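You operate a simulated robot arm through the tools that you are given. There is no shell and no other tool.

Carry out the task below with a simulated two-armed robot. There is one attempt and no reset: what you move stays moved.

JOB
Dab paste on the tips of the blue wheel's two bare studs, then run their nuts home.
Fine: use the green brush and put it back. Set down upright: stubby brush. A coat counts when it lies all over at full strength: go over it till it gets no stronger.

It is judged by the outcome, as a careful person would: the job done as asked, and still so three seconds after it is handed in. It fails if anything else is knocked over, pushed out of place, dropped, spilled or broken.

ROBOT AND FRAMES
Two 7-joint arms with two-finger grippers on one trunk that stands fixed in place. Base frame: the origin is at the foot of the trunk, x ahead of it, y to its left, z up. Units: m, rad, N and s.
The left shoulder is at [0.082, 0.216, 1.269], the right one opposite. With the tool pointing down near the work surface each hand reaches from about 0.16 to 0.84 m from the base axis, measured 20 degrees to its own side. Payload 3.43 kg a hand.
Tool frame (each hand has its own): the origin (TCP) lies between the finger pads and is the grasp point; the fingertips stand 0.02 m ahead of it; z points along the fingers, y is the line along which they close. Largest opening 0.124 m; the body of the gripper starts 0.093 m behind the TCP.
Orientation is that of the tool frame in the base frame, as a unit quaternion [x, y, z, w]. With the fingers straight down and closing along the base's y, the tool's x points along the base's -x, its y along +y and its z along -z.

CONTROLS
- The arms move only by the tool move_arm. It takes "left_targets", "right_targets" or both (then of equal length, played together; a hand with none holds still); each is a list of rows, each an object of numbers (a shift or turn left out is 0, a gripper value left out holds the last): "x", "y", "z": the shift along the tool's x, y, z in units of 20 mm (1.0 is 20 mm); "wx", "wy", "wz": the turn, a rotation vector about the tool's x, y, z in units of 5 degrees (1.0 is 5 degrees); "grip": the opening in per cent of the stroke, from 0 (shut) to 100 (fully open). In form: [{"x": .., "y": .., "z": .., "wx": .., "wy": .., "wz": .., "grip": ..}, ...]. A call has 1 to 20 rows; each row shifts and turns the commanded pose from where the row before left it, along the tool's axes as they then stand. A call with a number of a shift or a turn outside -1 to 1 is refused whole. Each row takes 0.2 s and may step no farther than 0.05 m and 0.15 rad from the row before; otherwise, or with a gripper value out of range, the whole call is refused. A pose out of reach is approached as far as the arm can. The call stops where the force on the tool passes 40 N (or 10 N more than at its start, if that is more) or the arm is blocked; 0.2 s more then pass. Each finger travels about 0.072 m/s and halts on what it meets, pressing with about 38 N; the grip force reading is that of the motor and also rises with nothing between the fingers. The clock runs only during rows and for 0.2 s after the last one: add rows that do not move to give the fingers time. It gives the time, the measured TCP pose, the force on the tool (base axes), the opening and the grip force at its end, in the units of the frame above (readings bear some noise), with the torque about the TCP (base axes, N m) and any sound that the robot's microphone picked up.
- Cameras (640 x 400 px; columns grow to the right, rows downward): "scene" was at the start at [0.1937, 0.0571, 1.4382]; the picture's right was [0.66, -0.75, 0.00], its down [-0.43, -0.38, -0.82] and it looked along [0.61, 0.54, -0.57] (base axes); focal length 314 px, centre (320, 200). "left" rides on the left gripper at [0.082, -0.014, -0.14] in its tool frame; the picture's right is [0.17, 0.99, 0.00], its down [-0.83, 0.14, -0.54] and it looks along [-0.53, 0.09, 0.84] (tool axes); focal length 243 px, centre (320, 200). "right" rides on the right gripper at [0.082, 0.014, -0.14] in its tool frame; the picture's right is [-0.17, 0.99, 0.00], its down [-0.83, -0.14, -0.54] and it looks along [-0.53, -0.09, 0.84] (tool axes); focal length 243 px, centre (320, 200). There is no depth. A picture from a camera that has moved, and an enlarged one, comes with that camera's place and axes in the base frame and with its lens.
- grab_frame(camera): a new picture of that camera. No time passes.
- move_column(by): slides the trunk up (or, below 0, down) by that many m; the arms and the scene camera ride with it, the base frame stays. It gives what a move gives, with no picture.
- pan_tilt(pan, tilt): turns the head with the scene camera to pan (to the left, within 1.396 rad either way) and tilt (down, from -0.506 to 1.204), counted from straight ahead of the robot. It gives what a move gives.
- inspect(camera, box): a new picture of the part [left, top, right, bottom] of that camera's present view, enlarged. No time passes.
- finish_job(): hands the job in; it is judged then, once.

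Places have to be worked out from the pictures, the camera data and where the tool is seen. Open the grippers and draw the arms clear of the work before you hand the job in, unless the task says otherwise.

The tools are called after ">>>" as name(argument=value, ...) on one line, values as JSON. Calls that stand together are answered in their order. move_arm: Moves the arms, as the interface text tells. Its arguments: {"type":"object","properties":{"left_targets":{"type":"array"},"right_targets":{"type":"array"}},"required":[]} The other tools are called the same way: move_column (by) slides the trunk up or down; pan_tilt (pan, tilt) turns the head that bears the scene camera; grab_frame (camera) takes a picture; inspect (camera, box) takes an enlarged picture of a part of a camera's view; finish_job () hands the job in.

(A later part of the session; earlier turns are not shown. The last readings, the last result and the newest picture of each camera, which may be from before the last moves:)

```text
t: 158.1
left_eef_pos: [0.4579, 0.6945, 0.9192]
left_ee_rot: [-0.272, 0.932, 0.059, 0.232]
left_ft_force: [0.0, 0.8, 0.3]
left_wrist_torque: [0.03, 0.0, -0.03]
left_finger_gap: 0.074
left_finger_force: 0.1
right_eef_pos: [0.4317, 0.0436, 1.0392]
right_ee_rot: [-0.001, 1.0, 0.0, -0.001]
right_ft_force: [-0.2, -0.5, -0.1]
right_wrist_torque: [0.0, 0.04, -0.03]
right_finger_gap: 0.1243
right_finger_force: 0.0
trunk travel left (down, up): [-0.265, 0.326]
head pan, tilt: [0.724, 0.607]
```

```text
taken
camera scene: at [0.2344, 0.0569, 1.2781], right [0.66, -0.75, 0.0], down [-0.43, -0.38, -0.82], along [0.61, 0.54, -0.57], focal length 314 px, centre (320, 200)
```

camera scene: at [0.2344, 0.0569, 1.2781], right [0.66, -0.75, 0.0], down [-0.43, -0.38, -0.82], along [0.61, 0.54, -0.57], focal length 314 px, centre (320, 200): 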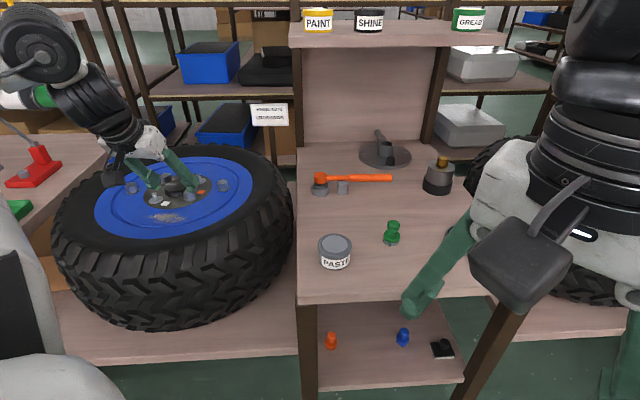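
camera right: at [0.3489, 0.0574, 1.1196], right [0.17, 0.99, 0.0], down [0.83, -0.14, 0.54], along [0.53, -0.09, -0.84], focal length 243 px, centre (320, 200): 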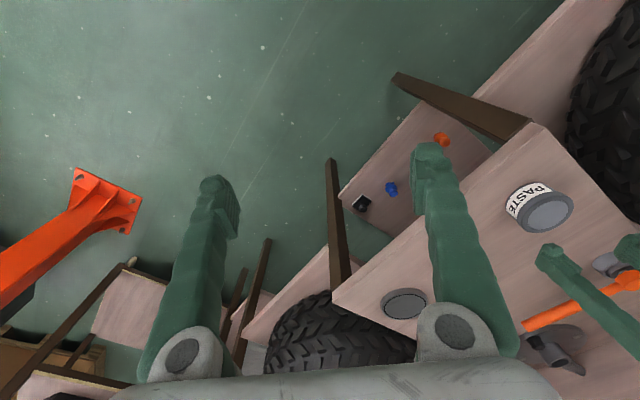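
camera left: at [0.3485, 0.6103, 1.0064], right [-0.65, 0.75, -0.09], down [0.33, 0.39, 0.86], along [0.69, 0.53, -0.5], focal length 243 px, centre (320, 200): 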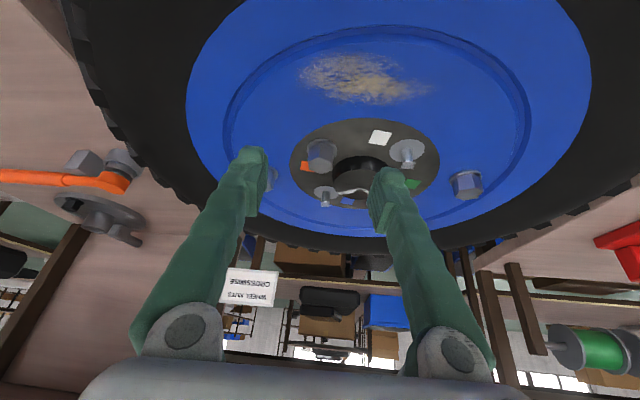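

Lifted clear. Inspecting the wheel for displacement and coats.

>>> inspect(camera="scene", box=[100, 145, 250, 235])

>>> inspect(camera="left", box=[240, 100, 500, 230])

```text
4.27 times, centred on (175, 190) of scene
camera zoom: at [0.2344, 0.0569, 1.2781], right [0.66, -0.75, 0.0], down [-0.43, -0.38, -0.82], along [0.61, 0.54, -0.57], focal length 1340 px, centre (939, 243)
```

zoom: 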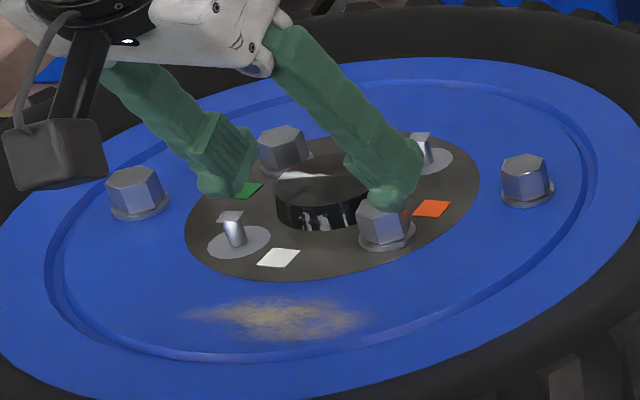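

```text
2.46 times, centred on (370, 165) of left
camera zoom: at [0.3485, 0.6103, 1.0064], right [-0.65, 0.75, -0.09], down [0.33, 0.39, 0.86], along [0.69, 0.53, -0.5], focal length 597 px, centre (197, 286)
```

zoom: 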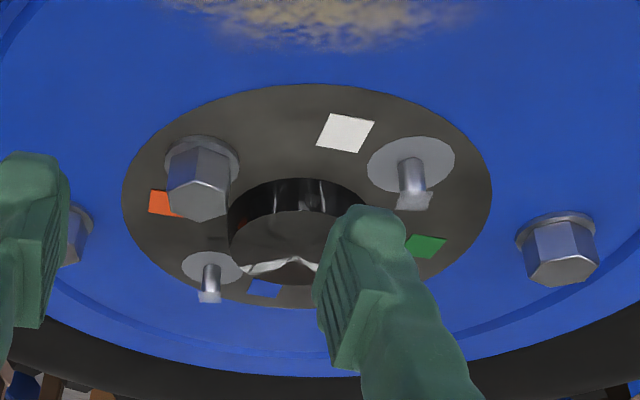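

Everything is still in place and both coats show. Now I look closely at the two loose nuts to find the flats.

>>> inspect(camera="scene", box=[117, 175, 147, 199])

>>> inspect(camera="scene", box=[208, 173, 238, 197])

>>> inspect(camera="left", box=[440, 160, 500, 210])

```text
16.00 times, centred on (132, 187) of scene
camera zoom: at [0.2344, 0.0569, 1.2781], right [0.66, -0.75, 0.0], down [-0.43, -0.38, -0.82], along [0.61, 0.54, -0.57], focal length 5026 px, centre (3328, 408)
```

zoom: 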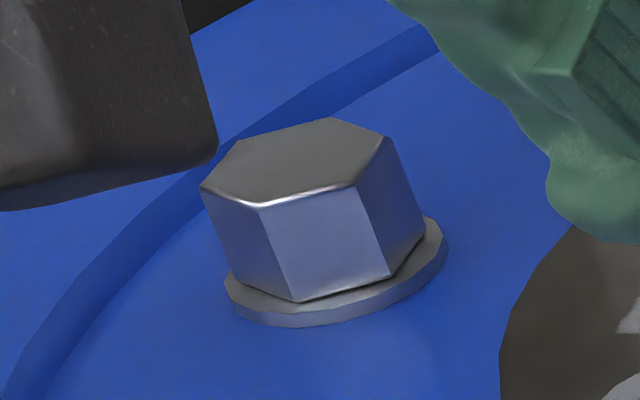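

```text
16.00 times, centred on (223, 185) of scene
camera zoom: at [0.2344, 0.0569, 1.2781], right [0.66, -0.75, 0.0], down [-0.43, -0.38, -0.82], along [0.61, 0.54, -0.57], focal length 5026 px, centre (1872, 440)
```

zoom: 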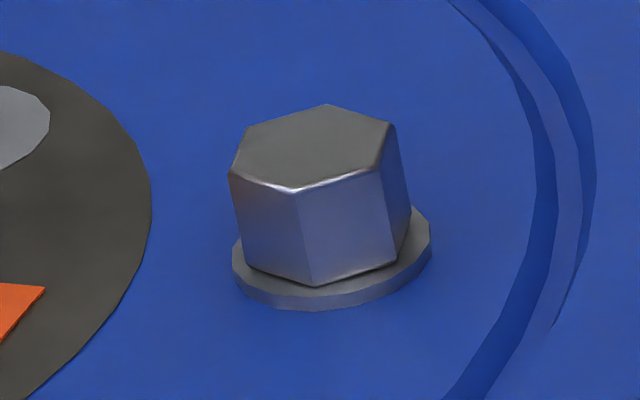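

```text
8.00 times, centred on (470, 185) of left
camera zoom: at [0.3485, 0.6103, 1.0064], right [-0.65, 0.75, -0.09], down [0.33, 0.39, 0.86], along [0.69, 0.53, -0.5], focal length 1941 px, centre (-880, 320)
```

zoom: 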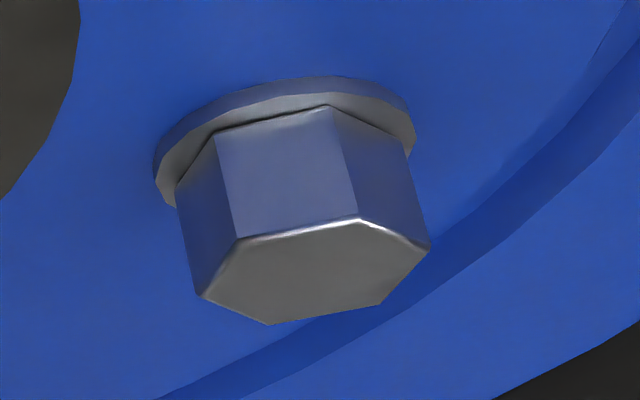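

Back-projecting the hexes: nut L centre (0.423,0.867), nut R centre (0.587,0.705), tops ≈0.855, both with flats normal to 15°+60°k — so a hand yaw of 45° grips flats. I'll set the hand to yaw 45°, tilt 45° here.

>>> move_arm(left_targets=[{"wx": -0.344, "wy": -0.694, "wz": -0.404}, {"wx": -0.344, "wy": -0.694, "wz": -0.404}, {"wx": -0.344, "wy": -0.694, "wz": -0.404}, {"wx": -0.344, "wy": -0.694, "wz": -0.404}, {"wx": -0.344, "wy": -0.694, "wz": -0.404}, {}])

>>> grab_frame(camera="left")

```text
t: 159.5
left_eef_pos: [0.4581, 0.6952, 0.9201]
left_ee_rot: [-0.357, 0.852, 0.147, 0.354]
left_ft_force: [-0.6, -0.4, 1.0]
left_wrist_torque: [-0.01, 0.0, -0.01]
left_finger_gap: 0.0743
left_finger_force: 0.0
right_eef_pos: [0.431, 0.0441, 1.0394]
right_ee_rot: [0.001, 1.0, 0.001, 0.001]
right_ft_force: [0.1, 0.9, 0.0]
right_wrist_torque: [-0.02, -0.04, 0.0]
right_finger_gap: 0.1241
right_finger_force: 0.0
trunk travel left (down, up): [-0.265, 0.326]
head pan, tilt: [0.724, 0.607]
```

```text
taken
camera left: at [0.3576, 0.5731, 0.9616], right [-0.79, 0.61, -0.12], down [0.04, 0.24, 0.97], along [0.62, 0.76, -0.22], focal length 243 px, centre (320, 200)
```

left: 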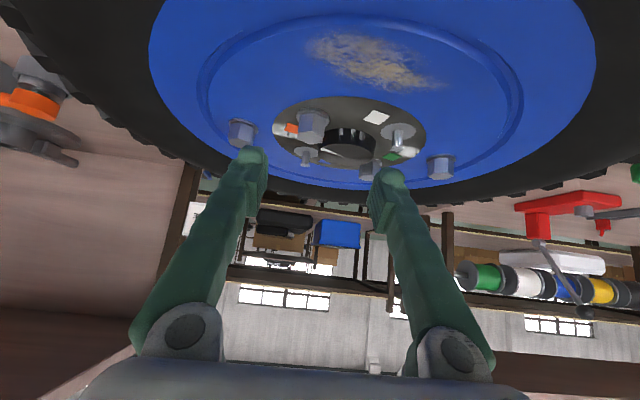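

Orientation set. Moving over nut L at (0.423,0.867), staying at z≈0.91.

>>> move_arm(left_targets=[{"x": -0.391, "y": 0.909, "z": 0.48, "grip": 45}, {"x": -0.391, "y": 0.909, "z": 0.48}, {"x": -0.391, "y": 0.909, "z": 0.48}, {"x": -0.391, "y": 0.909, "z": 0.48}, {"x": -0.391, "y": 0.909, "z": 0.48}, {"x": -0.391, "y": 0.909, "z": 0.48}, {"x": -0.391, "y": 0.909, "z": 0.48}, {"x": -0.391, "y": 0.909, "z": 0.48}, {}])

>>> grab_frame(camera="left")

>>> inspect(camera="scene", box=[90, 130, 220, 220])

```text
t: 161.5
left_eef_pos: [0.4236, 0.8658, 0.9096]
left_ee_rot: [-0.357, 0.852, 0.148, 0.353]
left_ft_force: [-0.6, -0.5, 0.0]
left_wrist_torque: [0.01, 0.01, -0.01]
left_finger_gap: 0.0556
left_finger_force: 0.1
right_eef_pos: [0.4313, 0.043, 1.0394]
right_ee_rot: [0.0, 1.0, 0.0, 0.0]
right_ft_force: [0.8, 1.2, 0.2]
right_wrist_torque: [0.01, -0.02, -0.04]
right_finger_gap: 0.1241
right_finger_force: 0.0
trunk travel left (down, up): [-0.265, 0.326]
head pan, tilt: [0.724, 0.607]
```

```text
taken
camera left: at [0.3243, 0.7442, 0.9518], right [-0.78, 0.61, -0.12], down [0.04, 0.24, 0.97], along [0.62, 0.76, -0.22], focal length 243 px, centre (320, 200)
```

left: 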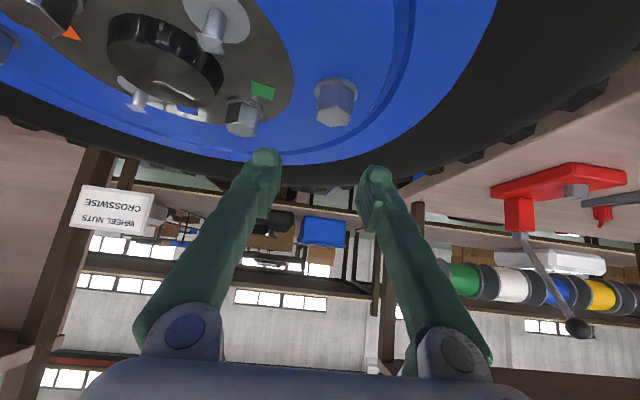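

```text
4.44 times, centred on (155, 175) of scene
camera zoom: at [0.2345, 0.0568, 1.2781], right [0.66, -0.75, 0.0], down [-0.43, -0.38, -0.82], along [0.61, 0.54, -0.57], focal length 1396 px, centre (1053, 311)
```

zoom: 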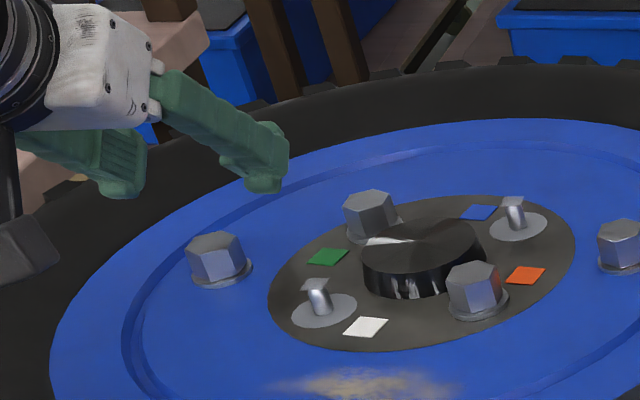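

The nut appears where predicted, centred between the fingers. Descending to grasp height.

>>> move_arm(left_targets=[{"x": 0.423, "y": 0.03, "z": 0.436}, {"x": 0.423, "y": 0.03, "z": 0.436}, {"x": 0.423, "y": 0.03, "z": 0.436}, {"x": 0.423, "y": 0.03, "z": 0.436}, {}])

>>> inspect(camera="left", box=[250, 110, 400, 230])

>>> inspect(camera="scene", box=[100, 150, 180, 210])

```text
t: 162.7
left_eef_pos: [0.421, 0.8676, 0.8605]
left_ee_rot: [-0.357, 0.852, 0.149, 0.353]
left_ft_force: [0.4, 0.6, -0.1]
left_wrist_torque: [0.0, -0.01, -0.01]
left_finger_gap: 0.0554
left_finger_force: 0.1
right_eef_pos: [0.4309, 0.0432, 1.0403]
right_ee_rot: [0.0, 1.0, 0.001, 0.0]
right_ft_force: [-0.2, 0.1, 0.9]
right_wrist_torque: [-0.02, 0.01, -0.03]
right_finger_gap: 0.1239
right_finger_force: 0.0
trunk travel left (down, up): [-0.265, 0.326]
head pan, tilt: [0.724, 0.607]
```

```text
3.33 times, centred on (325, 170) of left
camera zoom: at [0.3222, 0.7464, 0.9016], right [-0.78, 0.61, -0.12], down [0.04, 0.24, 0.97], along [0.62, 0.76, -0.22], focal length 809 px, centre (303, 300)
```

zoom: 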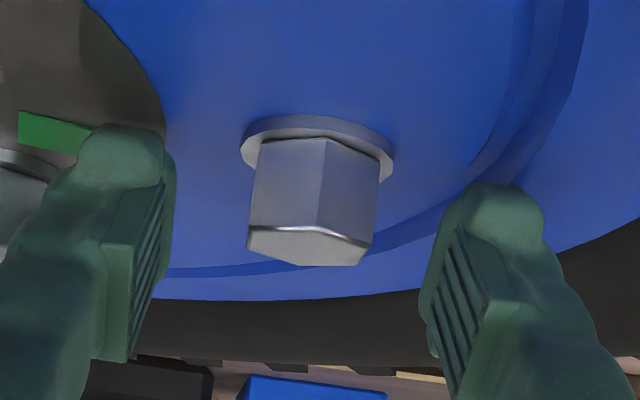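

```text
6.67 times, centred on (140, 180) of scene
camera zoom: at [0.2345, 0.0569, 1.2781], right [0.66, -0.75, 0.0], down [-0.43, -0.38, -0.82], along [0.61, 0.54, -0.57], focal length 2094 px, centre (1520, 333)
```

zoom: 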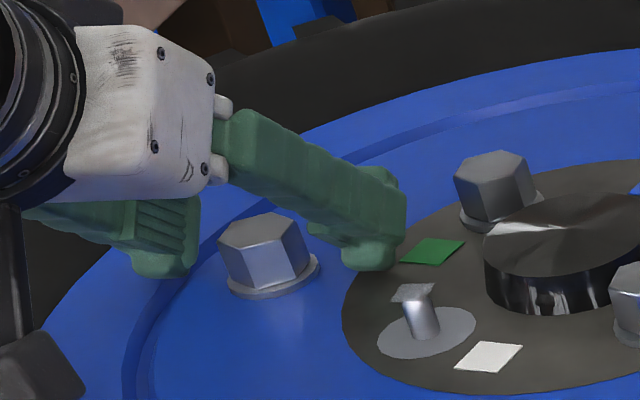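

Flats face the pads. Closing on the nut.

>>> move_arm(left_targets=[{"grip": 0}, {}, {}, {}])

>>> inspect(camera="left", box=[250, 110, 400, 230])

>>> inspect(camera="scene", box=[100, 150, 180, 210])

```text
t: 163.7
left_eef_pos: [0.4222, 0.8678, 0.8607]
left_ee_rot: [-0.357, 0.852, 0.149, 0.354]
left_ft_force: [0.3, 0.6, 0.4]
left_wrist_torque: [0.01, 0.01, 0.0]
left_finger_gap: 0.0225
left_finger_force: 38.1
right_eef_pos: [0.4309, 0.0439, 1.0402]
right_ee_rot: [0.0, 1.0, 0.0, 0.001]
right_ft_force: [0.5, -0.4, -0.5]
right_wrist_torque: [0.02, -0.01, -0.01]
right_finger_gap: 0.1241
right_finger_force: 0.0
trunk travel left (down, up): [-0.265, 0.326]
head pan, tilt: [0.724, 0.607]
```

```text
3.33 times, centred on (325, 170) of left
camera zoom: at [0.3222, 0.7465, 0.9017], right [-0.79, 0.61, -0.12], down [0.04, 0.24, 0.97], along [0.62, 0.76, -0.22], focal length 809 px, centre (303, 300)
```

zoom: 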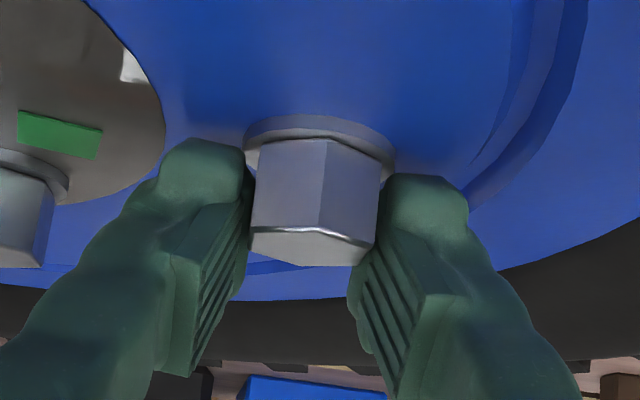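

```text
6.67 times, centred on (140, 180) of scene
camera zoom: at [0.2345, 0.0571, 1.2781], right [0.66, -0.75, 0.0], down [-0.43, -0.38, -0.82], along [0.61, 0.54, -0.57], focal length 2094 px, centre (1520, 333)
```

zoom: 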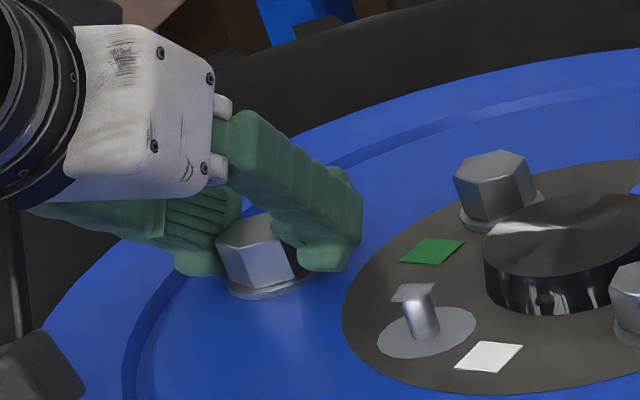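

Gripped at 22.5 mm. Lift gently ~45 mm.

>>> move_arm(left_targets=[{"x": -0.08, "z": -0.08}, {"x": -0.15, "z": -0.15}, {"x": -0.2, "z": -0.2}, {"x": -0.25, "z": -0.25}, {"x": -0.3, "z": -0.3}, {"x": -0.3, "z": -0.3}, {"x": -0.3, "z": -0.3}, {}])

>>> inspect(camera="left", box=[250, 110, 400, 230])

>>> inspect(camera="scene", box=[100, 130, 180, 210])

```text
t: 165.5
left_eef_pos: [0.4233, 0.8688, 0.9065]
left_ee_rot: [-0.357, 0.852, 0.148, 0.353]
left_ft_force: [-0.7, 0.4, -0.3]
left_wrist_torque: [-0.02, -0.01, -0.02]
left_finger_gap: 0.0225
left_finger_force: 37.7
right_eef_pos: [0.431, 0.0443, 1.04]
right_ee_rot: [0.0, 1.0, 0.0, 0.0]
right_ft_force: [0.0, 0.1, 0.4]
right_wrist_torque: [-0.02, 0.0, 0.04]
right_finger_gap: 0.124
right_finger_force: 0.1
trunk travel left (down, up): [-0.265, 0.326]
head pan, tilt: [0.724, 0.607]
```

```text
3.33 times, centred on (325, 170) of left
camera zoom: at [0.3215, 0.7465, 0.9481], right [-0.79, 0.61, -0.12], down [0.04, 0.24, 0.97], along [0.62, 0.76, -0.22], focal length 809 px, centre (303, 300)
```

zoom: 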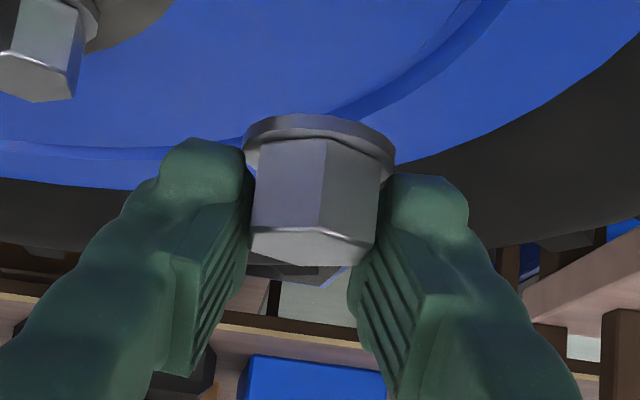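

```text
5.00 times, centred on (140, 170) of scene
camera zoom: at [0.2345, 0.0572, 1.2781], right [0.66, -0.75, 0.0], down [-0.43, -0.38, -0.82], along [0.61, 0.54, -0.57], focal length 1571 px, centre (1220, 350)
```

zoom: 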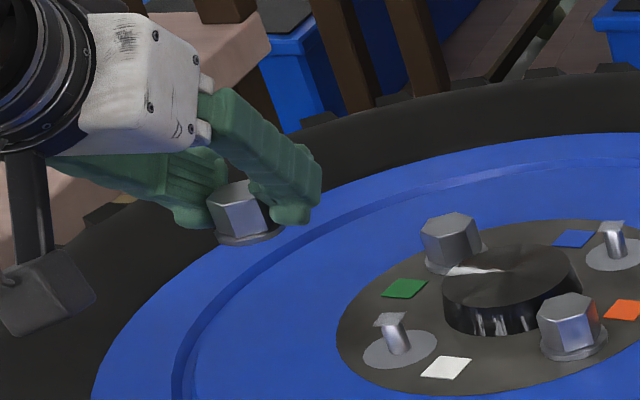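

Nut L is held firmly. I'll measure the white-mark stud from the same camera used for the nut, for a consistent relative vector.

>>> inspect(camera="scene", box=[130, 180, 160, 204])

>>> inspect(camera="scene", box=[180, 160, 210, 184])

```text
16.00 times, centred on (145, 192) of scene
camera zoom: at [0.2345, 0.0572, 1.2781], right [0.66, -0.75, 0.0], down [-0.43, -0.38, -0.82], along [0.61, 0.54, -0.57], focal length 5026 px, centre (3120, 328)
```

zoom: 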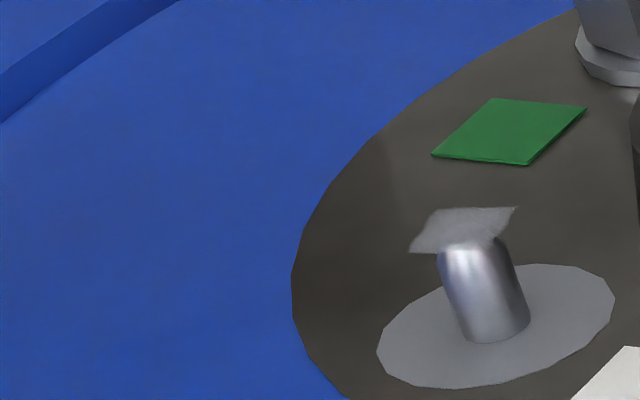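

```text
16.00 times, centred on (195, 172) of scene
camera zoom: at [0.2345, 0.0572, 1.2781], right [0.66, -0.75, 0.0], down [-0.43, -0.38, -0.82], along [0.61, 0.54, -0.57], focal length 5026 px, centre (2320, 648)
```

zoom: 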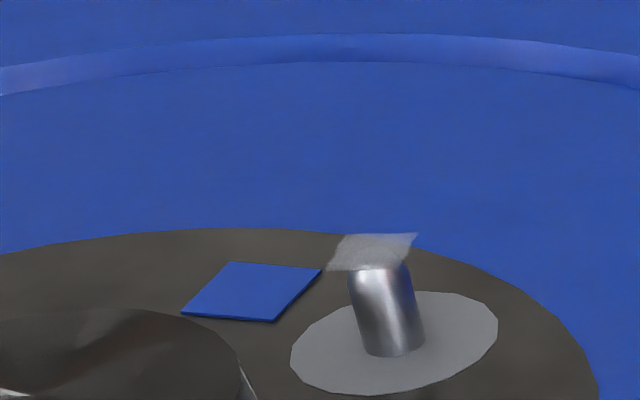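

Moving the nut to above the white-mark stud, keeping it ~20 mm above the tip, then comparing both views.

>>> move_arm(left_targets=[{"x": 0.315, "y": -0.728, "z": -0.315}, {"x": 0.315, "y": -0.728, "z": -0.315}, {"x": 0.315, "y": -0.728, "z": -0.315}, {"x": 0.315, "y": -0.728, "z": -0.315}, {"x": 0.315, "y": -0.728, "z": -0.315}, {}])

>>> inspect(camera="left", box=[250, 60, 400, 220])

>>> inspect(camera="scene", box=[110, 150, 180, 210])

```text
t: 166.9
left_eef_pos: [0.4439, 0.7844, 0.9058]
left_ee_rot: [-0.357, 0.852, 0.147, 0.353]
left_ft_force: [0.0, -0.1, -0.1]
left_wrist_torque: [-0.04, -0.01, -0.03]
left_finger_gap: 0.0223
left_finger_force: 38.1
right_eef_pos: [0.4315, 0.0436, 1.0405]
right_ee_rot: [0.0, 1.0, 0.0, 0.001]
right_ft_force: [-0.2, -1.0, -0.4]
right_wrist_torque: [0.01, 0.02, 0.02]
right_finger_gap: 0.124
right_finger_force: 0.0
trunk travel left (down, up): [-0.265, 0.326]
head pan, tilt: [0.724, 0.607]
```

```text
2.50 times, centred on (325, 140) of left
camera zoom: at [0.3434, 0.664, 0.9473], right [-0.79, 0.61, -0.12], down [0.04, 0.24, 0.97], along [0.62, 0.76, -0.22], focal length 606 px, centre (308, 350)
```

zoom: 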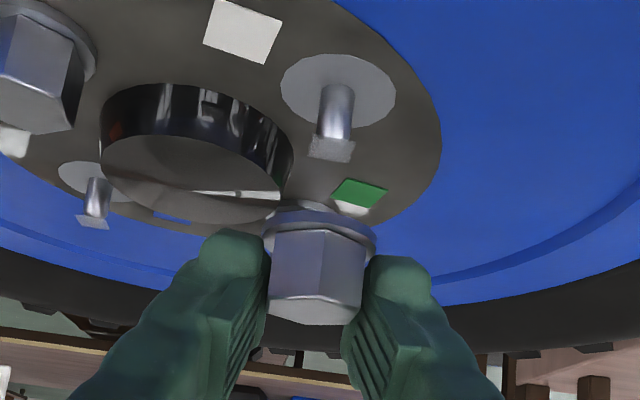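

```text
6.67 times, centred on (145, 180) of scene
camera zoom: at [0.2345, 0.0573, 1.2781], right [0.66, -0.75, 0.0], down [-0.43, -0.38, -0.82], along [0.61, 0.54, -0.57], focal length 2094 px, centre (1487, 333)
```

zoom: 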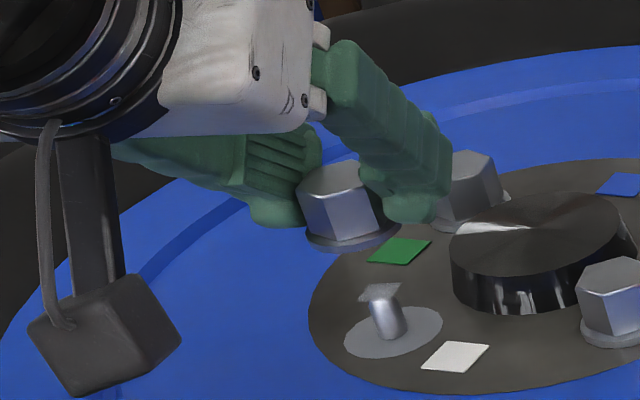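

From the two views I estimate the nut is ~4–5 mm too far forward relative to the stud. I'll correct, lower 14 mm and compare again.

>>> move_arm(left_targets=[{"x": 0.16, "y": -0.08, "z": -0.16}, {"x": 0.165, "z": 0.165}, {"x": 0.165, "z": 0.165}, {"x": 0.165, "z": 0.165}, {}])

>>> inspect(camera="left", box=[270, 80, 390, 200])

>>> inspect(camera="scene", box=[120, 160, 170, 205])

```text
t: 168.1
left_eef_pos: [0.4411, 0.7825, 0.8923]
left_ee_rot: [-0.358, 0.852, 0.148, 0.352]
left_ft_force: [-0.5, -0.2, 0.3]
left_wrist_torque: [0.02, -0.02, 0.0]
left_finger_gap: 0.0227
left_finger_force: 38.2
right_eef_pos: [0.4311, 0.0431, 1.0404]
right_ee_rot: [0.0, 1.0, 0.0, 0.0]
right_ft_force: [0.1, 0.0, 0.0]
right_wrist_torque: [0.01, 0.02, 0.02]
right_finger_gap: 0.124
right_finger_force: 0.0
trunk travel left (down, up): [-0.265, 0.326]
head pan, tilt: [0.724, 0.607]
```

```text
3.33 times, centred on (330, 140) of left
camera zoom: at [0.3407, 0.6599, 0.9333], right [-0.79, 0.61, -0.12], down [0.04, 0.24, 0.97], along [0.62, 0.76, -0.22], focal length 809 px, centre (287, 400)
```

zoom: 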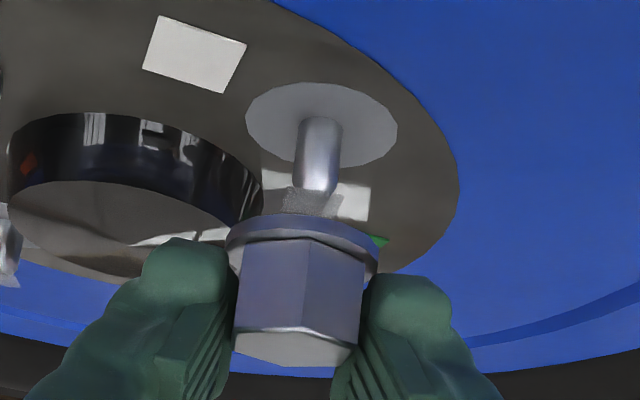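

```text
8.89 times, centred on (145, 182) of scene
camera zoom: at [0.2345, 0.0571, 1.2781], right [0.66, -0.75, 0.0], down [-0.43, -0.38, -0.82], along [0.61, 0.54, -0.57], focal length 2792 px, centre (1876, 356)
```

zoom: 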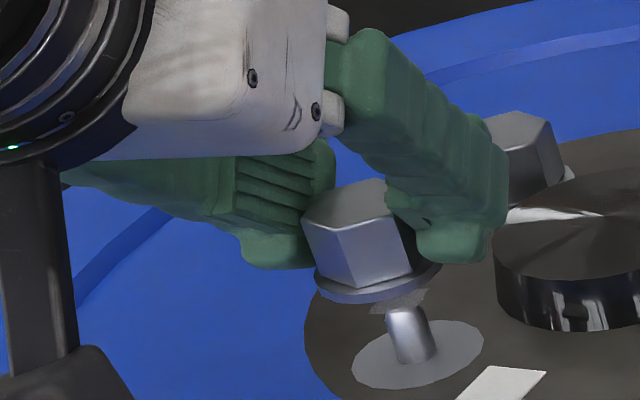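

The nut is within ~2–3 mm of the stud axis. Small correction and lower until contact.

>>> move_arm(left_targets=[{"x": -0.088, "y": -0.05, "z": 0.088}, {"x": 0.14, "z": 0.14}, {"x": 0.1, "z": 0.1}, {"x": 0.05, "z": 0.05}, {}])

>>> inspect(camera="left", box=[270, 80, 390, 200])

>>> inspect(camera="scene", box=[120, 160, 170, 205])

```text
t: 169.3
left_eef_pos: [0.4436, 0.782, 0.8835]
left_ee_rot: [-0.357, 0.852, 0.149, 0.354]
left_ft_force: [-0.3, -0.4, -0.1]
left_wrist_torque: [0.01, -0.03, 0.02]
left_finger_gap: 0.0226
left_finger_force: 37.9
right_eef_pos: [0.4321, 0.0441, 1.0403]
right_ee_rot: [0.0, 1.0, 0.0, 0.0]
right_ft_force: [-0.9, -0.2, -0.2]
right_wrist_torque: [-0.02, 0.0, -0.02]
right_finger_gap: 0.1239
right_finger_force: 0.1
trunk travel left (down, up): [-0.265, 0.326]
head pan, tilt: [0.724, 0.607]
```

```text
3.33 times, centred on (330, 140) of left
camera zoom: at [0.3431, 0.661, 0.925], right [-0.79, 0.61, -0.12], down [0.04, 0.24, 0.97], along [0.62, 0.76, -0.22], focal length 809 px, centre (287, 400)
```

zoom: 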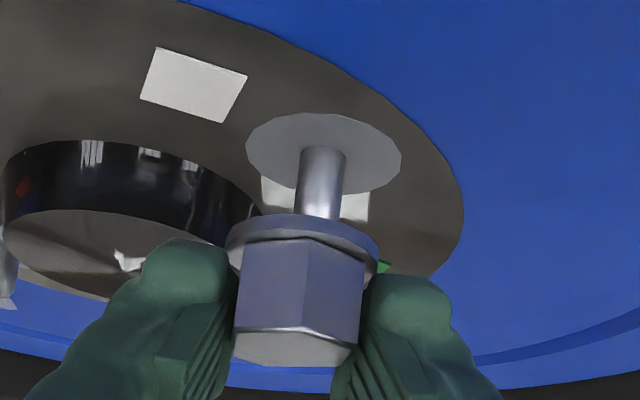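

```text
8.89 times, centred on (145, 182) of scene
camera zoom: at [0.2345, 0.0571, 1.2781], right [0.66, -0.75, 0.0], down [-0.43, -0.38, -0.82], along [0.61, 0.54, -0.57], focal length 2792 px, centre (1876, 356)
```

zoom: 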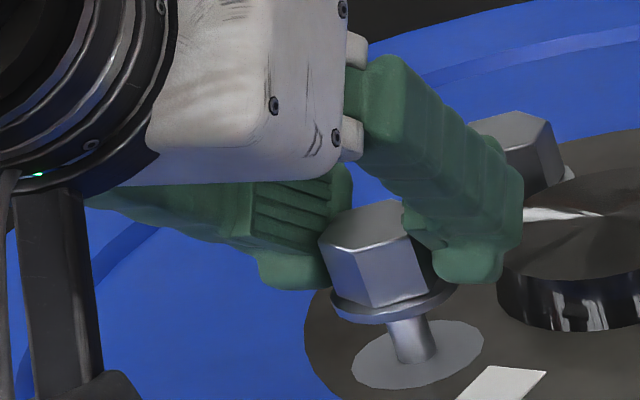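

Alignment looks good in both. Continue down in 1 mm steps.

>>> move_arm(left_targets=[{"x": 0.04, "y": 0.04, "z": 0.04}, {"x": 0.04, "z": 0.04}, {"x": 0.04, "z": 0.04}, {}])

```text
t: 170.3
left_eef_pos: [0.4424, 0.7835, 0.8802]
left_ee_rot: [-0.357, 0.852, 0.148, 0.353]
left_ft_force: [-0.7, -0.7, 0.3]
left_wrist_torque: [0.0, 0.0, 0.0]
left_finger_gap: 0.0226
left_finger_force: 37.8
right_eef_pos: [0.4314, 0.0434, 1.0388]
right_ee_rot: [0.0, 1.0, 0.0, 0.0]
right_ft_force: [-0.4, -0.6, 0.0]
right_wrist_torque: [-0.01, 0.01, 0.03]
right_finger_gap: 0.1241
right_finger_force: 0.0
trunk travel left (down, up): [-0.265, 0.326]
head pan, tilt: [0.724, 0.607]
```

>>> move_arm(left_targets=[{"x": 0.04, "z": 0.04}, {"x": 0.04, "z": 0.04}, {"x": 0.04, "z": 0.04}, {}])

>>> inspect(camera="left", box=[270, 80, 390, 200])

>>> inspect(camera="scene", box=[120, 160, 170, 205])

```text
t: 171.3
left_eef_pos: [0.4425, 0.7824, 0.8765]
left_ee_rot: [-0.357, 0.852, 0.148, 0.353]
left_ft_force: [-0.7, 0.0, -0.1]
left_wrist_torque: [0.01, 0.0, -0.02]
left_finger_gap: 0.0225
left_finger_force: 38.4
right_eef_pos: [0.4303, 0.0435, 1.0406]
right_ee_rot: [0.0, 1.0, 0.0, 0.0]
right_ft_force: [-0.2, 0.6, -0.1]
right_wrist_torque: [-0.01, 0.0, -0.02]
right_finger_gap: 0.124
right_finger_force: 0.2
trunk travel left (down, up): [-0.265, 0.326]
head pan, tilt: [0.724, 0.607]
```

```text
3.33 times, centred on (330, 140) of left
camera zoom: at [0.3428, 0.662, 0.9185], right [-0.79, 0.61, -0.12], down [0.04, 0.24, 0.97], along [0.62, 0.76, -0.22], focal length 809 px, centre (287, 400)
```

zoom: 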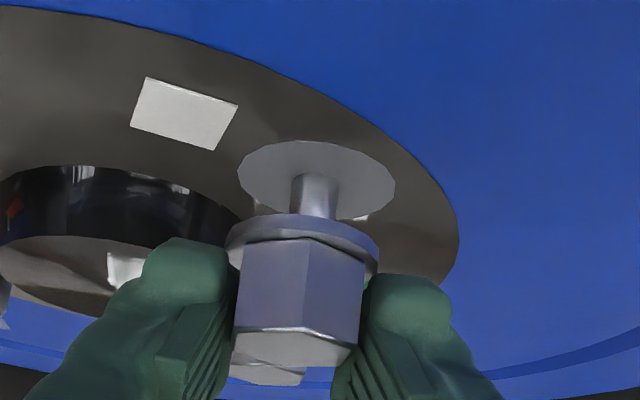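

```text
8.89 times, centred on (145, 182) of scene
camera zoom: at [0.2345, 0.0571, 1.2781], right [0.66, -0.75, 0.0], down [-0.43, -0.38, -0.82], along [0.61, 0.54, -0.57], focal length 2792 px, centre (1876, 356)
```

zoom: 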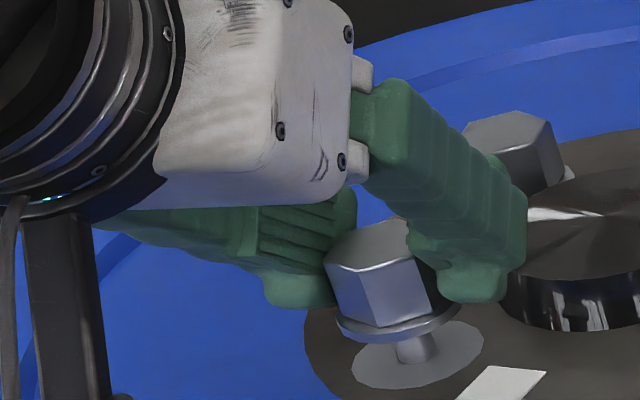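

The nut is slipping over the stud without force. Continue gently down.

>>> move_arm(left_targets=[{"x": 0.05, "z": 0.05}, {"x": 0.05, "z": 0.05}, {"x": 0.05, "z": 0.05}, {}])

>>> inspect(camera="left", box=[270, 80, 390, 200])

>>> inspect(camera="scene", box=[120, 160, 170, 205])

```text
t: 172.3
left_eef_pos: [0.4429, 0.7854, 0.8745]
left_ee_rot: [-0.358, 0.85, 0.149, 0.356]
left_ft_force: [3.8, 11.2, 10.0]
left_wrist_torque: [0.35, -0.1, -0.02]
left_finger_gap: 0.0224
left_finger_force: 37.9
right_eef_pos: [0.4323, 0.0437, 1.0406]
right_ee_rot: [0.0, 1.0, 0.0, 0.002]
right_ft_force: [0.4, 0.1, -0.8]
right_wrist_torque: [0.03, 0.02, -0.01]
right_finger_gap: 0.1238
right_finger_force: 0.1
trunk travel left (down, up): [-0.265, 0.326]
head pan, tilt: [0.724, 0.607]
```

```text
3.33 times, centred on (330, 140) of left
camera zoom: at [0.3431, 0.6625, 0.9148], right [-0.79, 0.61, -0.12], down [0.04, 0.24, 0.97], along [0.62, 0.76, -0.21], focal length 809 px, centre (287, 400)
```

zoom: 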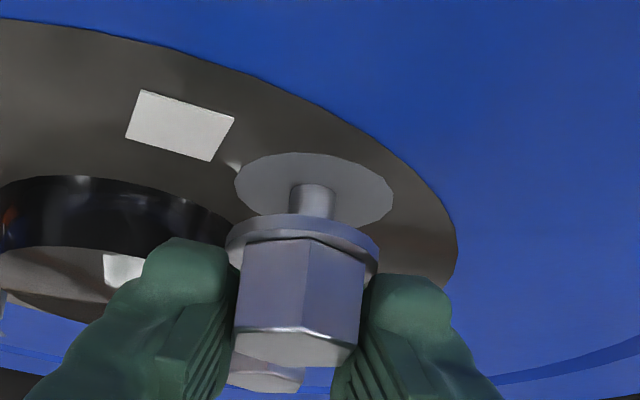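

```text
8.89 times, centred on (145, 182) of scene
camera zoom: at [0.2344, 0.0572, 1.2781], right [0.66, -0.75, 0.0], down [-0.43, -0.38, -0.82], along [0.61, 0.54, -0.57], focal length 2792 px, centre (1876, 356)
```

zoom: 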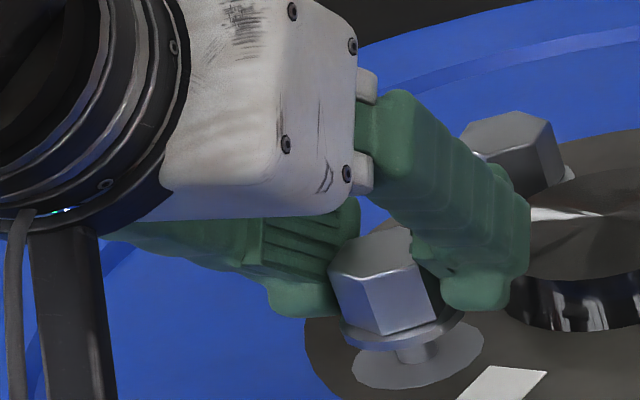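

Contact with a sideways push (+y, +x): the chamfer says to move that way. I back up 1 mm, shift ~2 mm in that direction, and lower again.

>>> move_arm(left_targets=[{"x": -0.06, "z": -0.06}, {"x": -0.055, "y": 0.04, "z": 0.055}, {"x": 0.04, "z": 0.04}, {"x": 0.03, "z": 0.03}, {}])

```text
t: 173.5
left_eef_pos: [0.4427, 0.7853, 0.8737]
left_ee_rot: [-0.357, 0.851, 0.148, 0.355]
left_ft_force: [2.9, 9.4, 14.6]
left_wrist_torque: [0.28, -0.07, -0.03]
left_finger_gap: 0.0226
left_finger_force: 37.7
right_eef_pos: [0.4299, 0.0424, 1.0404]
right_ee_rot: [0.0, 1.0, 0.0, 0.001]
right_ft_force: [0.1, -0.6, 0.6]
right_wrist_torque: [0.02, 0.0, -0.02]
right_finger_gap: 0.1241
right_finger_force: 0.0
trunk travel left (down, up): [-0.265, 0.326]
head pan, tilt: [0.724, 0.607]
```

>>> move_arm(left_targets=[{"x": -0.05, "y": 0.05, "z": 0.05}, {"x": -0.05, "y": 0.03, "z": 0.05}, {}])

```text
t: 174.3
left_eef_pos: [0.4448, 0.7882, 0.8716]
left_ee_rot: [-0.357, 0.852, 0.148, 0.353]
left_ft_force: [0.4, 0.6, 0.8]
left_wrist_torque: [-0.02, 0.0, 0.0]
left_finger_gap: 0.0224
left_finger_force: 38.3
right_eef_pos: [0.4311, 0.0438, 1.0416]
right_ee_rot: [-0.001, 1.0, 0.001, 0.0]
right_ft_force: [0.5, -0.1, -0.2]
right_wrist_torque: [-0.04, 0.0, 0.01]
right_finger_gap: 0.124
right_finger_force: 0.1
trunk travel left (down, up): [-0.265, 0.326]
head pan, tilt: [0.724, 0.607]
```

The forces vanished: the nut dropped onto the stud at (0.4448,0.7882). Lower further in 1 mm steps.

>>> move_arm(left_targets=[{"x": 0.04, "z": 0.04}, {"x": 0.04, "z": 0.04}, {}])

>>> inspect(camera="left", box=[270, 80, 390, 200])

>>> inspect(camera="scene", box=[120, 160, 170, 205])

```text
t: 175.1
left_eef_pos: [0.4445, 0.7886, 0.8704]
left_ee_rot: [-0.357, 0.852, 0.148, 0.353]
left_ft_force: [0.2, 0.2, -0.4]
left_wrist_torque: [0.0, -0.03, 0.02]
left_finger_gap: 0.0228
left_finger_force: 37.8
right_eef_pos: [0.4318, 0.043, 1.0395]
right_ee_rot: [-0.001, 1.0, 0.0, 0.002]
right_ft_force: [0.8, 0.7, -0.1]
right_wrist_torque: [0.01, 0.01, -0.01]
right_finger_gap: 0.1239
right_finger_force: 0.0
trunk travel left (down, up): [-0.265, 0.326]
head pan, tilt: [0.724, 0.607]
```

```text
3.33 times, centred on (330, 140) of left
camera zoom: at [0.3441, 0.6664, 0.9119], right [-0.79, 0.61, -0.12], down [0.04, 0.24, 0.97], along [0.62, 0.76, -0.22], focal length 809 px, centre (287, 400)
```

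zoom: 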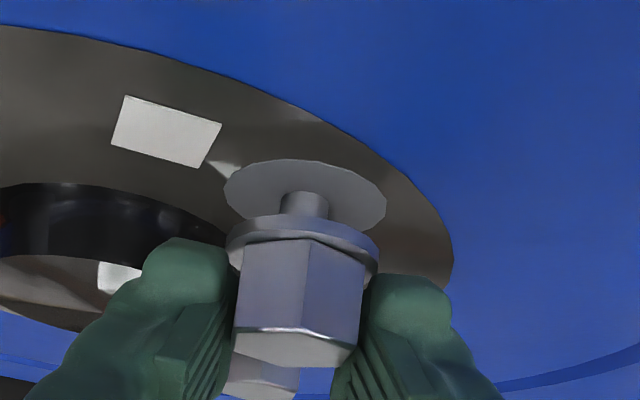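

```text
8.89 times, centred on (145, 182) of scene
camera zoom: at [0.2345, 0.057, 1.2781], right [0.66, -0.75, 0.0], down [-0.43, -0.38, -0.82], along [0.61, 0.54, -0.57], focal length 2792 px, centre (1876, 356)
```

zoom: 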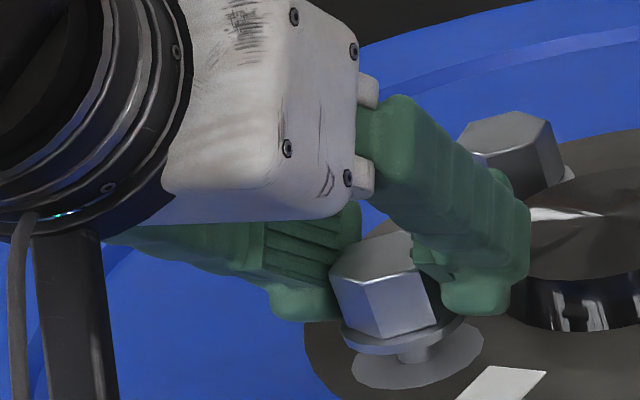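

>>> move_arm(left_targets=[{"x": 0.04, "z": 0.04}, {"x": 0.04, "z": 0.04}, {"x": 0.04, "z": 0.04}, {}])

```text
t: 176.1
left_eef_pos: [0.4463, 0.7881, 0.8666]
left_ee_rot: [-0.357, 0.851, 0.148, 0.354]
left_ft_force: [-0.6, -0.3, -0.4]
left_wrist_torque: [0.0, 0.02, 0.0]
left_finger_gap: 0.0223
left_finger_force: 38.0
right_eef_pos: [0.4313, 0.0434, 1.0405]
right_ee_rot: [0.0, 1.0, 0.0, 0.0]
right_ft_force: [0.4, 0.1, -0.1]
right_wrist_torque: [-0.04, 0.01, -0.01]
right_finger_gap: 0.1241
right_finger_force: 0.1
trunk travel left (down, up): [-0.265, 0.326]
head pan, tilt: [0.724, 0.607]
```

>>> move_arm(left_targets=[{"x": 0.04, "z": 0.04}, {"x": 0.04, "z": 0.04}, {}])

>>> inspect(camera="left", box=[270, 80, 390, 200])

>>> inspect(camera="scene", box=[120, 160, 170, 205])

```text
t: 176.9
left_eef_pos: [0.4451, 0.7889, 0.8647]
left_ee_rot: [-0.357, 0.852, 0.147, 0.354]
left_ft_force: [-0.5, -0.6, -0.4]
left_wrist_torque: [0.02, -0.01, -0.02]
left_finger_gap: 0.0226
left_finger_force: 37.9
right_eef_pos: [0.4317, 0.0432, 1.0403]
right_ee_rot: [-0.001, 1.0, 0.0, -0.001]
right_ft_force: [0.1, -0.1, -0.1]
right_wrist_torque: [0.0, -0.01, 0.03]
right_finger_gap: 0.1238
right_finger_force: 0.1
trunk travel left (down, up): [-0.265, 0.326]
head pan, tilt: [0.724, 0.607]
```

```text
3.33 times, centred on (330, 140) of left
camera zoom: at [0.3445, 0.6665, 0.9061], right [-0.79, 0.61, -0.12], down [0.04, 0.24, 0.97], along [0.62, 0.76, -0.22], focal length 809 px, centre (287, 400)
```

zoom: 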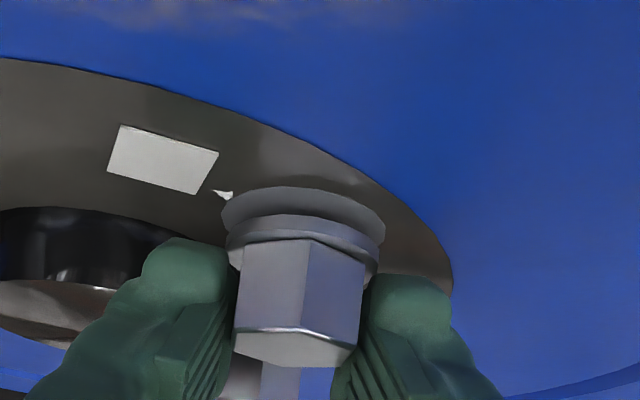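

```text
8.89 times, centred on (145, 182) of scene
camera zoom: at [0.2345, 0.057, 1.2781], right [0.66, -0.75, 0.0], down [-0.43, -0.38, -0.82], along [0.61, 0.54, -0.57], focal length 2792 px, centre (1876, 356)
```

zoom: 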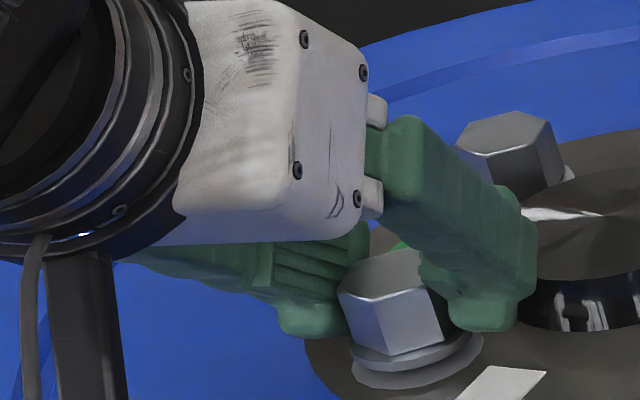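

Almost down, no thread resistance yet. Continue.

>>> move_arm(left_targets=[{"x": 0.04, "z": 0.04}, {"x": 0.04, "z": 0.04}, {}])

```text
t: 177.7
left_eef_pos: [0.4437, 0.787, 0.8623]
left_ee_rot: [-0.356, 0.852, 0.148, 0.354]
left_ft_force: [-1.5, -14.4, 0.0]
left_wrist_torque: [-0.39, 0.12, 0.01]
left_finger_gap: 0.0224
left_finger_force: 38.3
right_eef_pos: [0.432, 0.0419, 1.0403]
right_ee_rot: [0.0, 1.0, 0.001, 0.001]
right_ft_force: [0.7, -0.7, 0.3]
right_wrist_torque: [0.0, -0.03, -0.02]
right_finger_gap: 0.1242
right_finger_force: 0.1
trunk travel left (down, up): [-0.265, 0.326]
head pan, tilt: [0.724, 0.607]
```

A sideways force with no vertical one: the nut seems to have been caught on the stud. I relax 1.5 mm that way and turn clockwise 20° to feel it.

>>> move_arm(left_targets=[{"x": 0.038, "y": -0.05, "z": -0.038}, {"wx": 0.5, "wz": 0.5}, {"wx": 0.707, "wz": 0.707}, {"wx": 0.707, "wz": 0.707}, {"wx": 0.707, "wz": 0.707}, {}])

>>> inspect(camera="left", box=[270, 80, 390, 200])

>>> inspect(camera="scene", box=[120, 160, 170, 205])

```text
t: 179.1
left_eef_pos: [0.444, 0.785, 0.8647]
left_ee_rot: [-0.214, 0.899, 0.089, 0.373]
left_ft_force: [5.9, -7.2, -0.3]
left_wrist_torque: [-0.12, -0.1, -0.04]
left_finger_gap: 0.0226
left_finger_force: 38.2
right_eef_pos: [0.4314, 0.0428, 1.041]
right_ee_rot: [0.0, 1.0, 0.0, 0.001]
right_ft_force: [-0.1, 0.0, -0.1]
right_wrist_torque: [0.01, 0.0, 0.03]
right_finger_gap: 0.1242
right_finger_force: 0.1
trunk travel left (down, up): [-0.265, 0.326]
head pan, tilt: [0.724, 0.607]
```

```text
3.33 times, centred on (330, 140) of left
camera zoom: at [0.311, 0.7029, 0.904], right [-0.55, 0.83, -0.12], down [0.12, 0.22, 0.97], along [0.83, 0.52, -0.22], focal length 809 px, centre (287, 400)
```

zoom: 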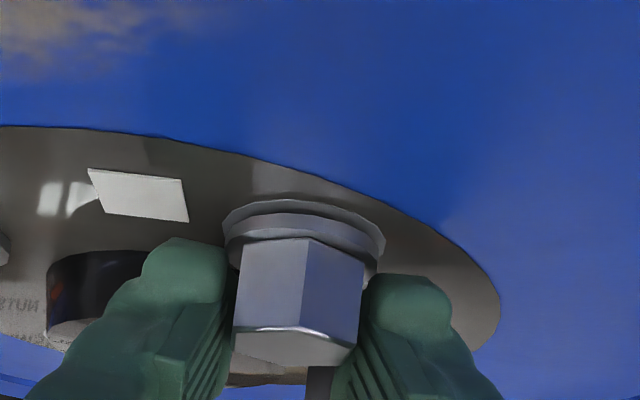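

```text
8.89 times, centred on (145, 182) of scene
camera zoom: at [0.2352, 0.0564, 1.278], right [0.66, -0.75, 0.0], down [-0.43, -0.38, -0.82], along [0.61, 0.55, -0.57], focal length 2792 px, centre (1876, 356)
```

zoom: 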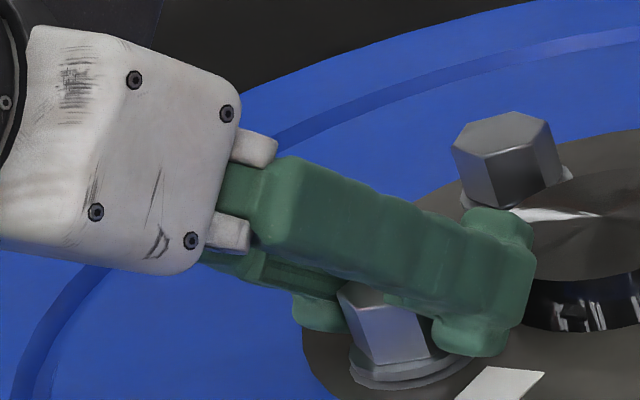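

The nut turns with the hand. Now press down 2 mm with continued small clockwise turning.

>>> move_arm(left_targets=[{"x": 0.035, "z": 0.035}, {"x": 0.035, "z": 0.035}, {}])

```text
t: 179.9
left_eef_pos: [0.4448, 0.7865, 0.8628]
left_ee_rot: [-0.215, 0.897, 0.091, 0.374]
left_ft_force: [4.2, 1.7, 9.1]
left_wrist_torque: [-0.12, 0.24, 0.01]
left_finger_gap: 0.0225
left_finger_force: 38.1
right_eef_pos: [0.4317, 0.0423, 1.04]
right_ee_rot: [0.0, 1.0, 0.001, 0.001]
right_ft_force: [0.5, 0.2, -0.6]
right_wrist_torque: [-0.01, -0.02, -0.03]
right_finger_gap: 0.124
right_finger_force: 0.1
trunk travel left (down, up): [-0.265, 0.326]
head pan, tilt: [0.724, 0.607]
```

>>> inspect(camera="left", box=[295, 130, 355, 190])

>>> inspect(camera="scene", box=[135, 180, 165, 204])

```text
6.67 times, centred on (325, 160) of left
camera zoom: at [0.3111, 0.7023, 0.9027], right [-0.55, 0.83, -0.12], down [0.12, 0.21, 0.97], along [0.83, 0.52, -0.21], focal length 1618 px, centre (287, 467)
```

zoom: 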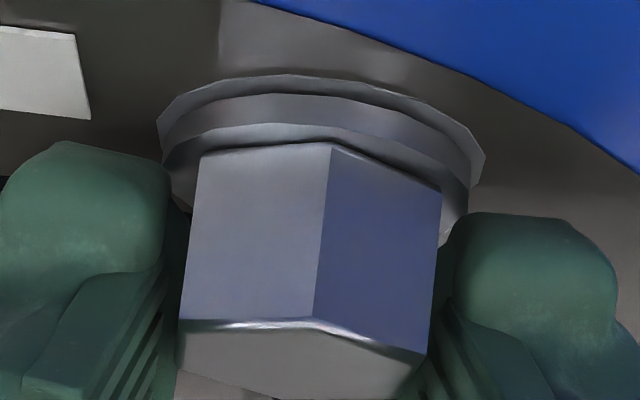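

```text
16.00 times, centred on (150, 192) of scene
camera zoom: at [0.2344, 0.0562, 1.2782], right [0.66, -0.75, 0.0], down [-0.43, -0.38, -0.82], along [0.61, 0.55, -0.57], focal length 5026 px, centre (3040, 328)
```

zoom: 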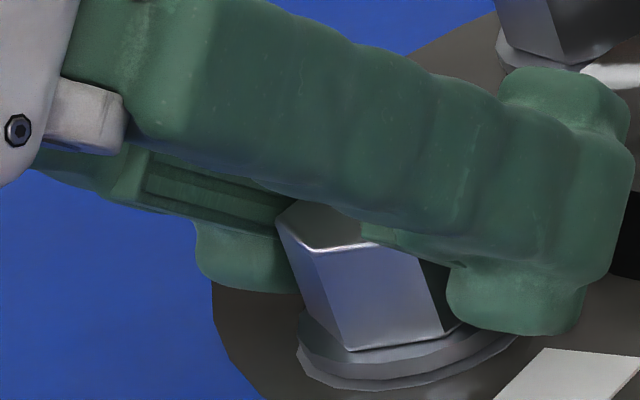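

Turn clockwise another 15° with this light downward load to see whether it descends or tightens.

>>> move_arm(left_targets=[{"wx": 0.707, "wz": 0.707}, {"wx": 0.707, "wz": 0.707}, {"wx": 0.707, "wz": 0.707}, {}])

>>> inspect(camera="left", box=[295, 130, 355, 190])

```text
t: 180.9
left_eef_pos: [0.4453, 0.7849, 0.8619]
left_ee_rot: [-0.095, 0.919, 0.041, 0.382]
left_ft_force: [10.4, 3.3, 13.5]
left_wrist_torque: [0.05, -0.23, 0.0]
left_finger_gap: 0.0227
left_finger_force: 37.9
right_eef_pos: [0.4315, 0.043, 1.0395]
right_ee_rot: [0.0, 1.0, 0.0, 0.0]
right_ft_force: [0.1, -0.1, 0.0]
right_wrist_torque: [0.01, 0.0, 0.0]
right_finger_gap: 0.1241
right_finger_force: 0.1
trunk travel left (down, up): [-0.265, 0.326]
head pan, tilt: [0.724, 0.607]
```

```text
6.67 times, centred on (325, 160) of left
camera zoom: at [0.2942, 0.7393, 0.9025], right [-0.32, 0.94, -0.12], down [0.17, 0.18, 0.97], along [0.93, 0.29, -0.22], focal length 1618 px, centre (287, 467)
```

zoom: 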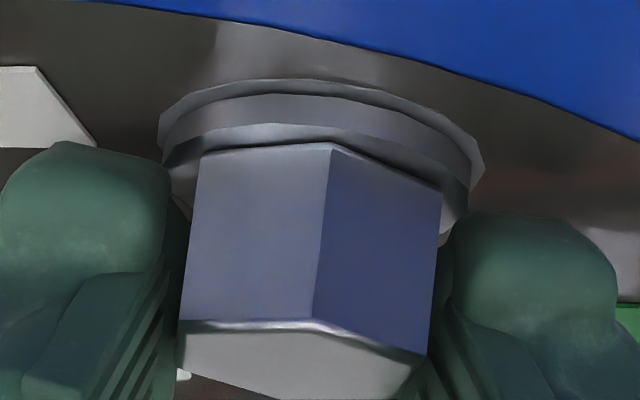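

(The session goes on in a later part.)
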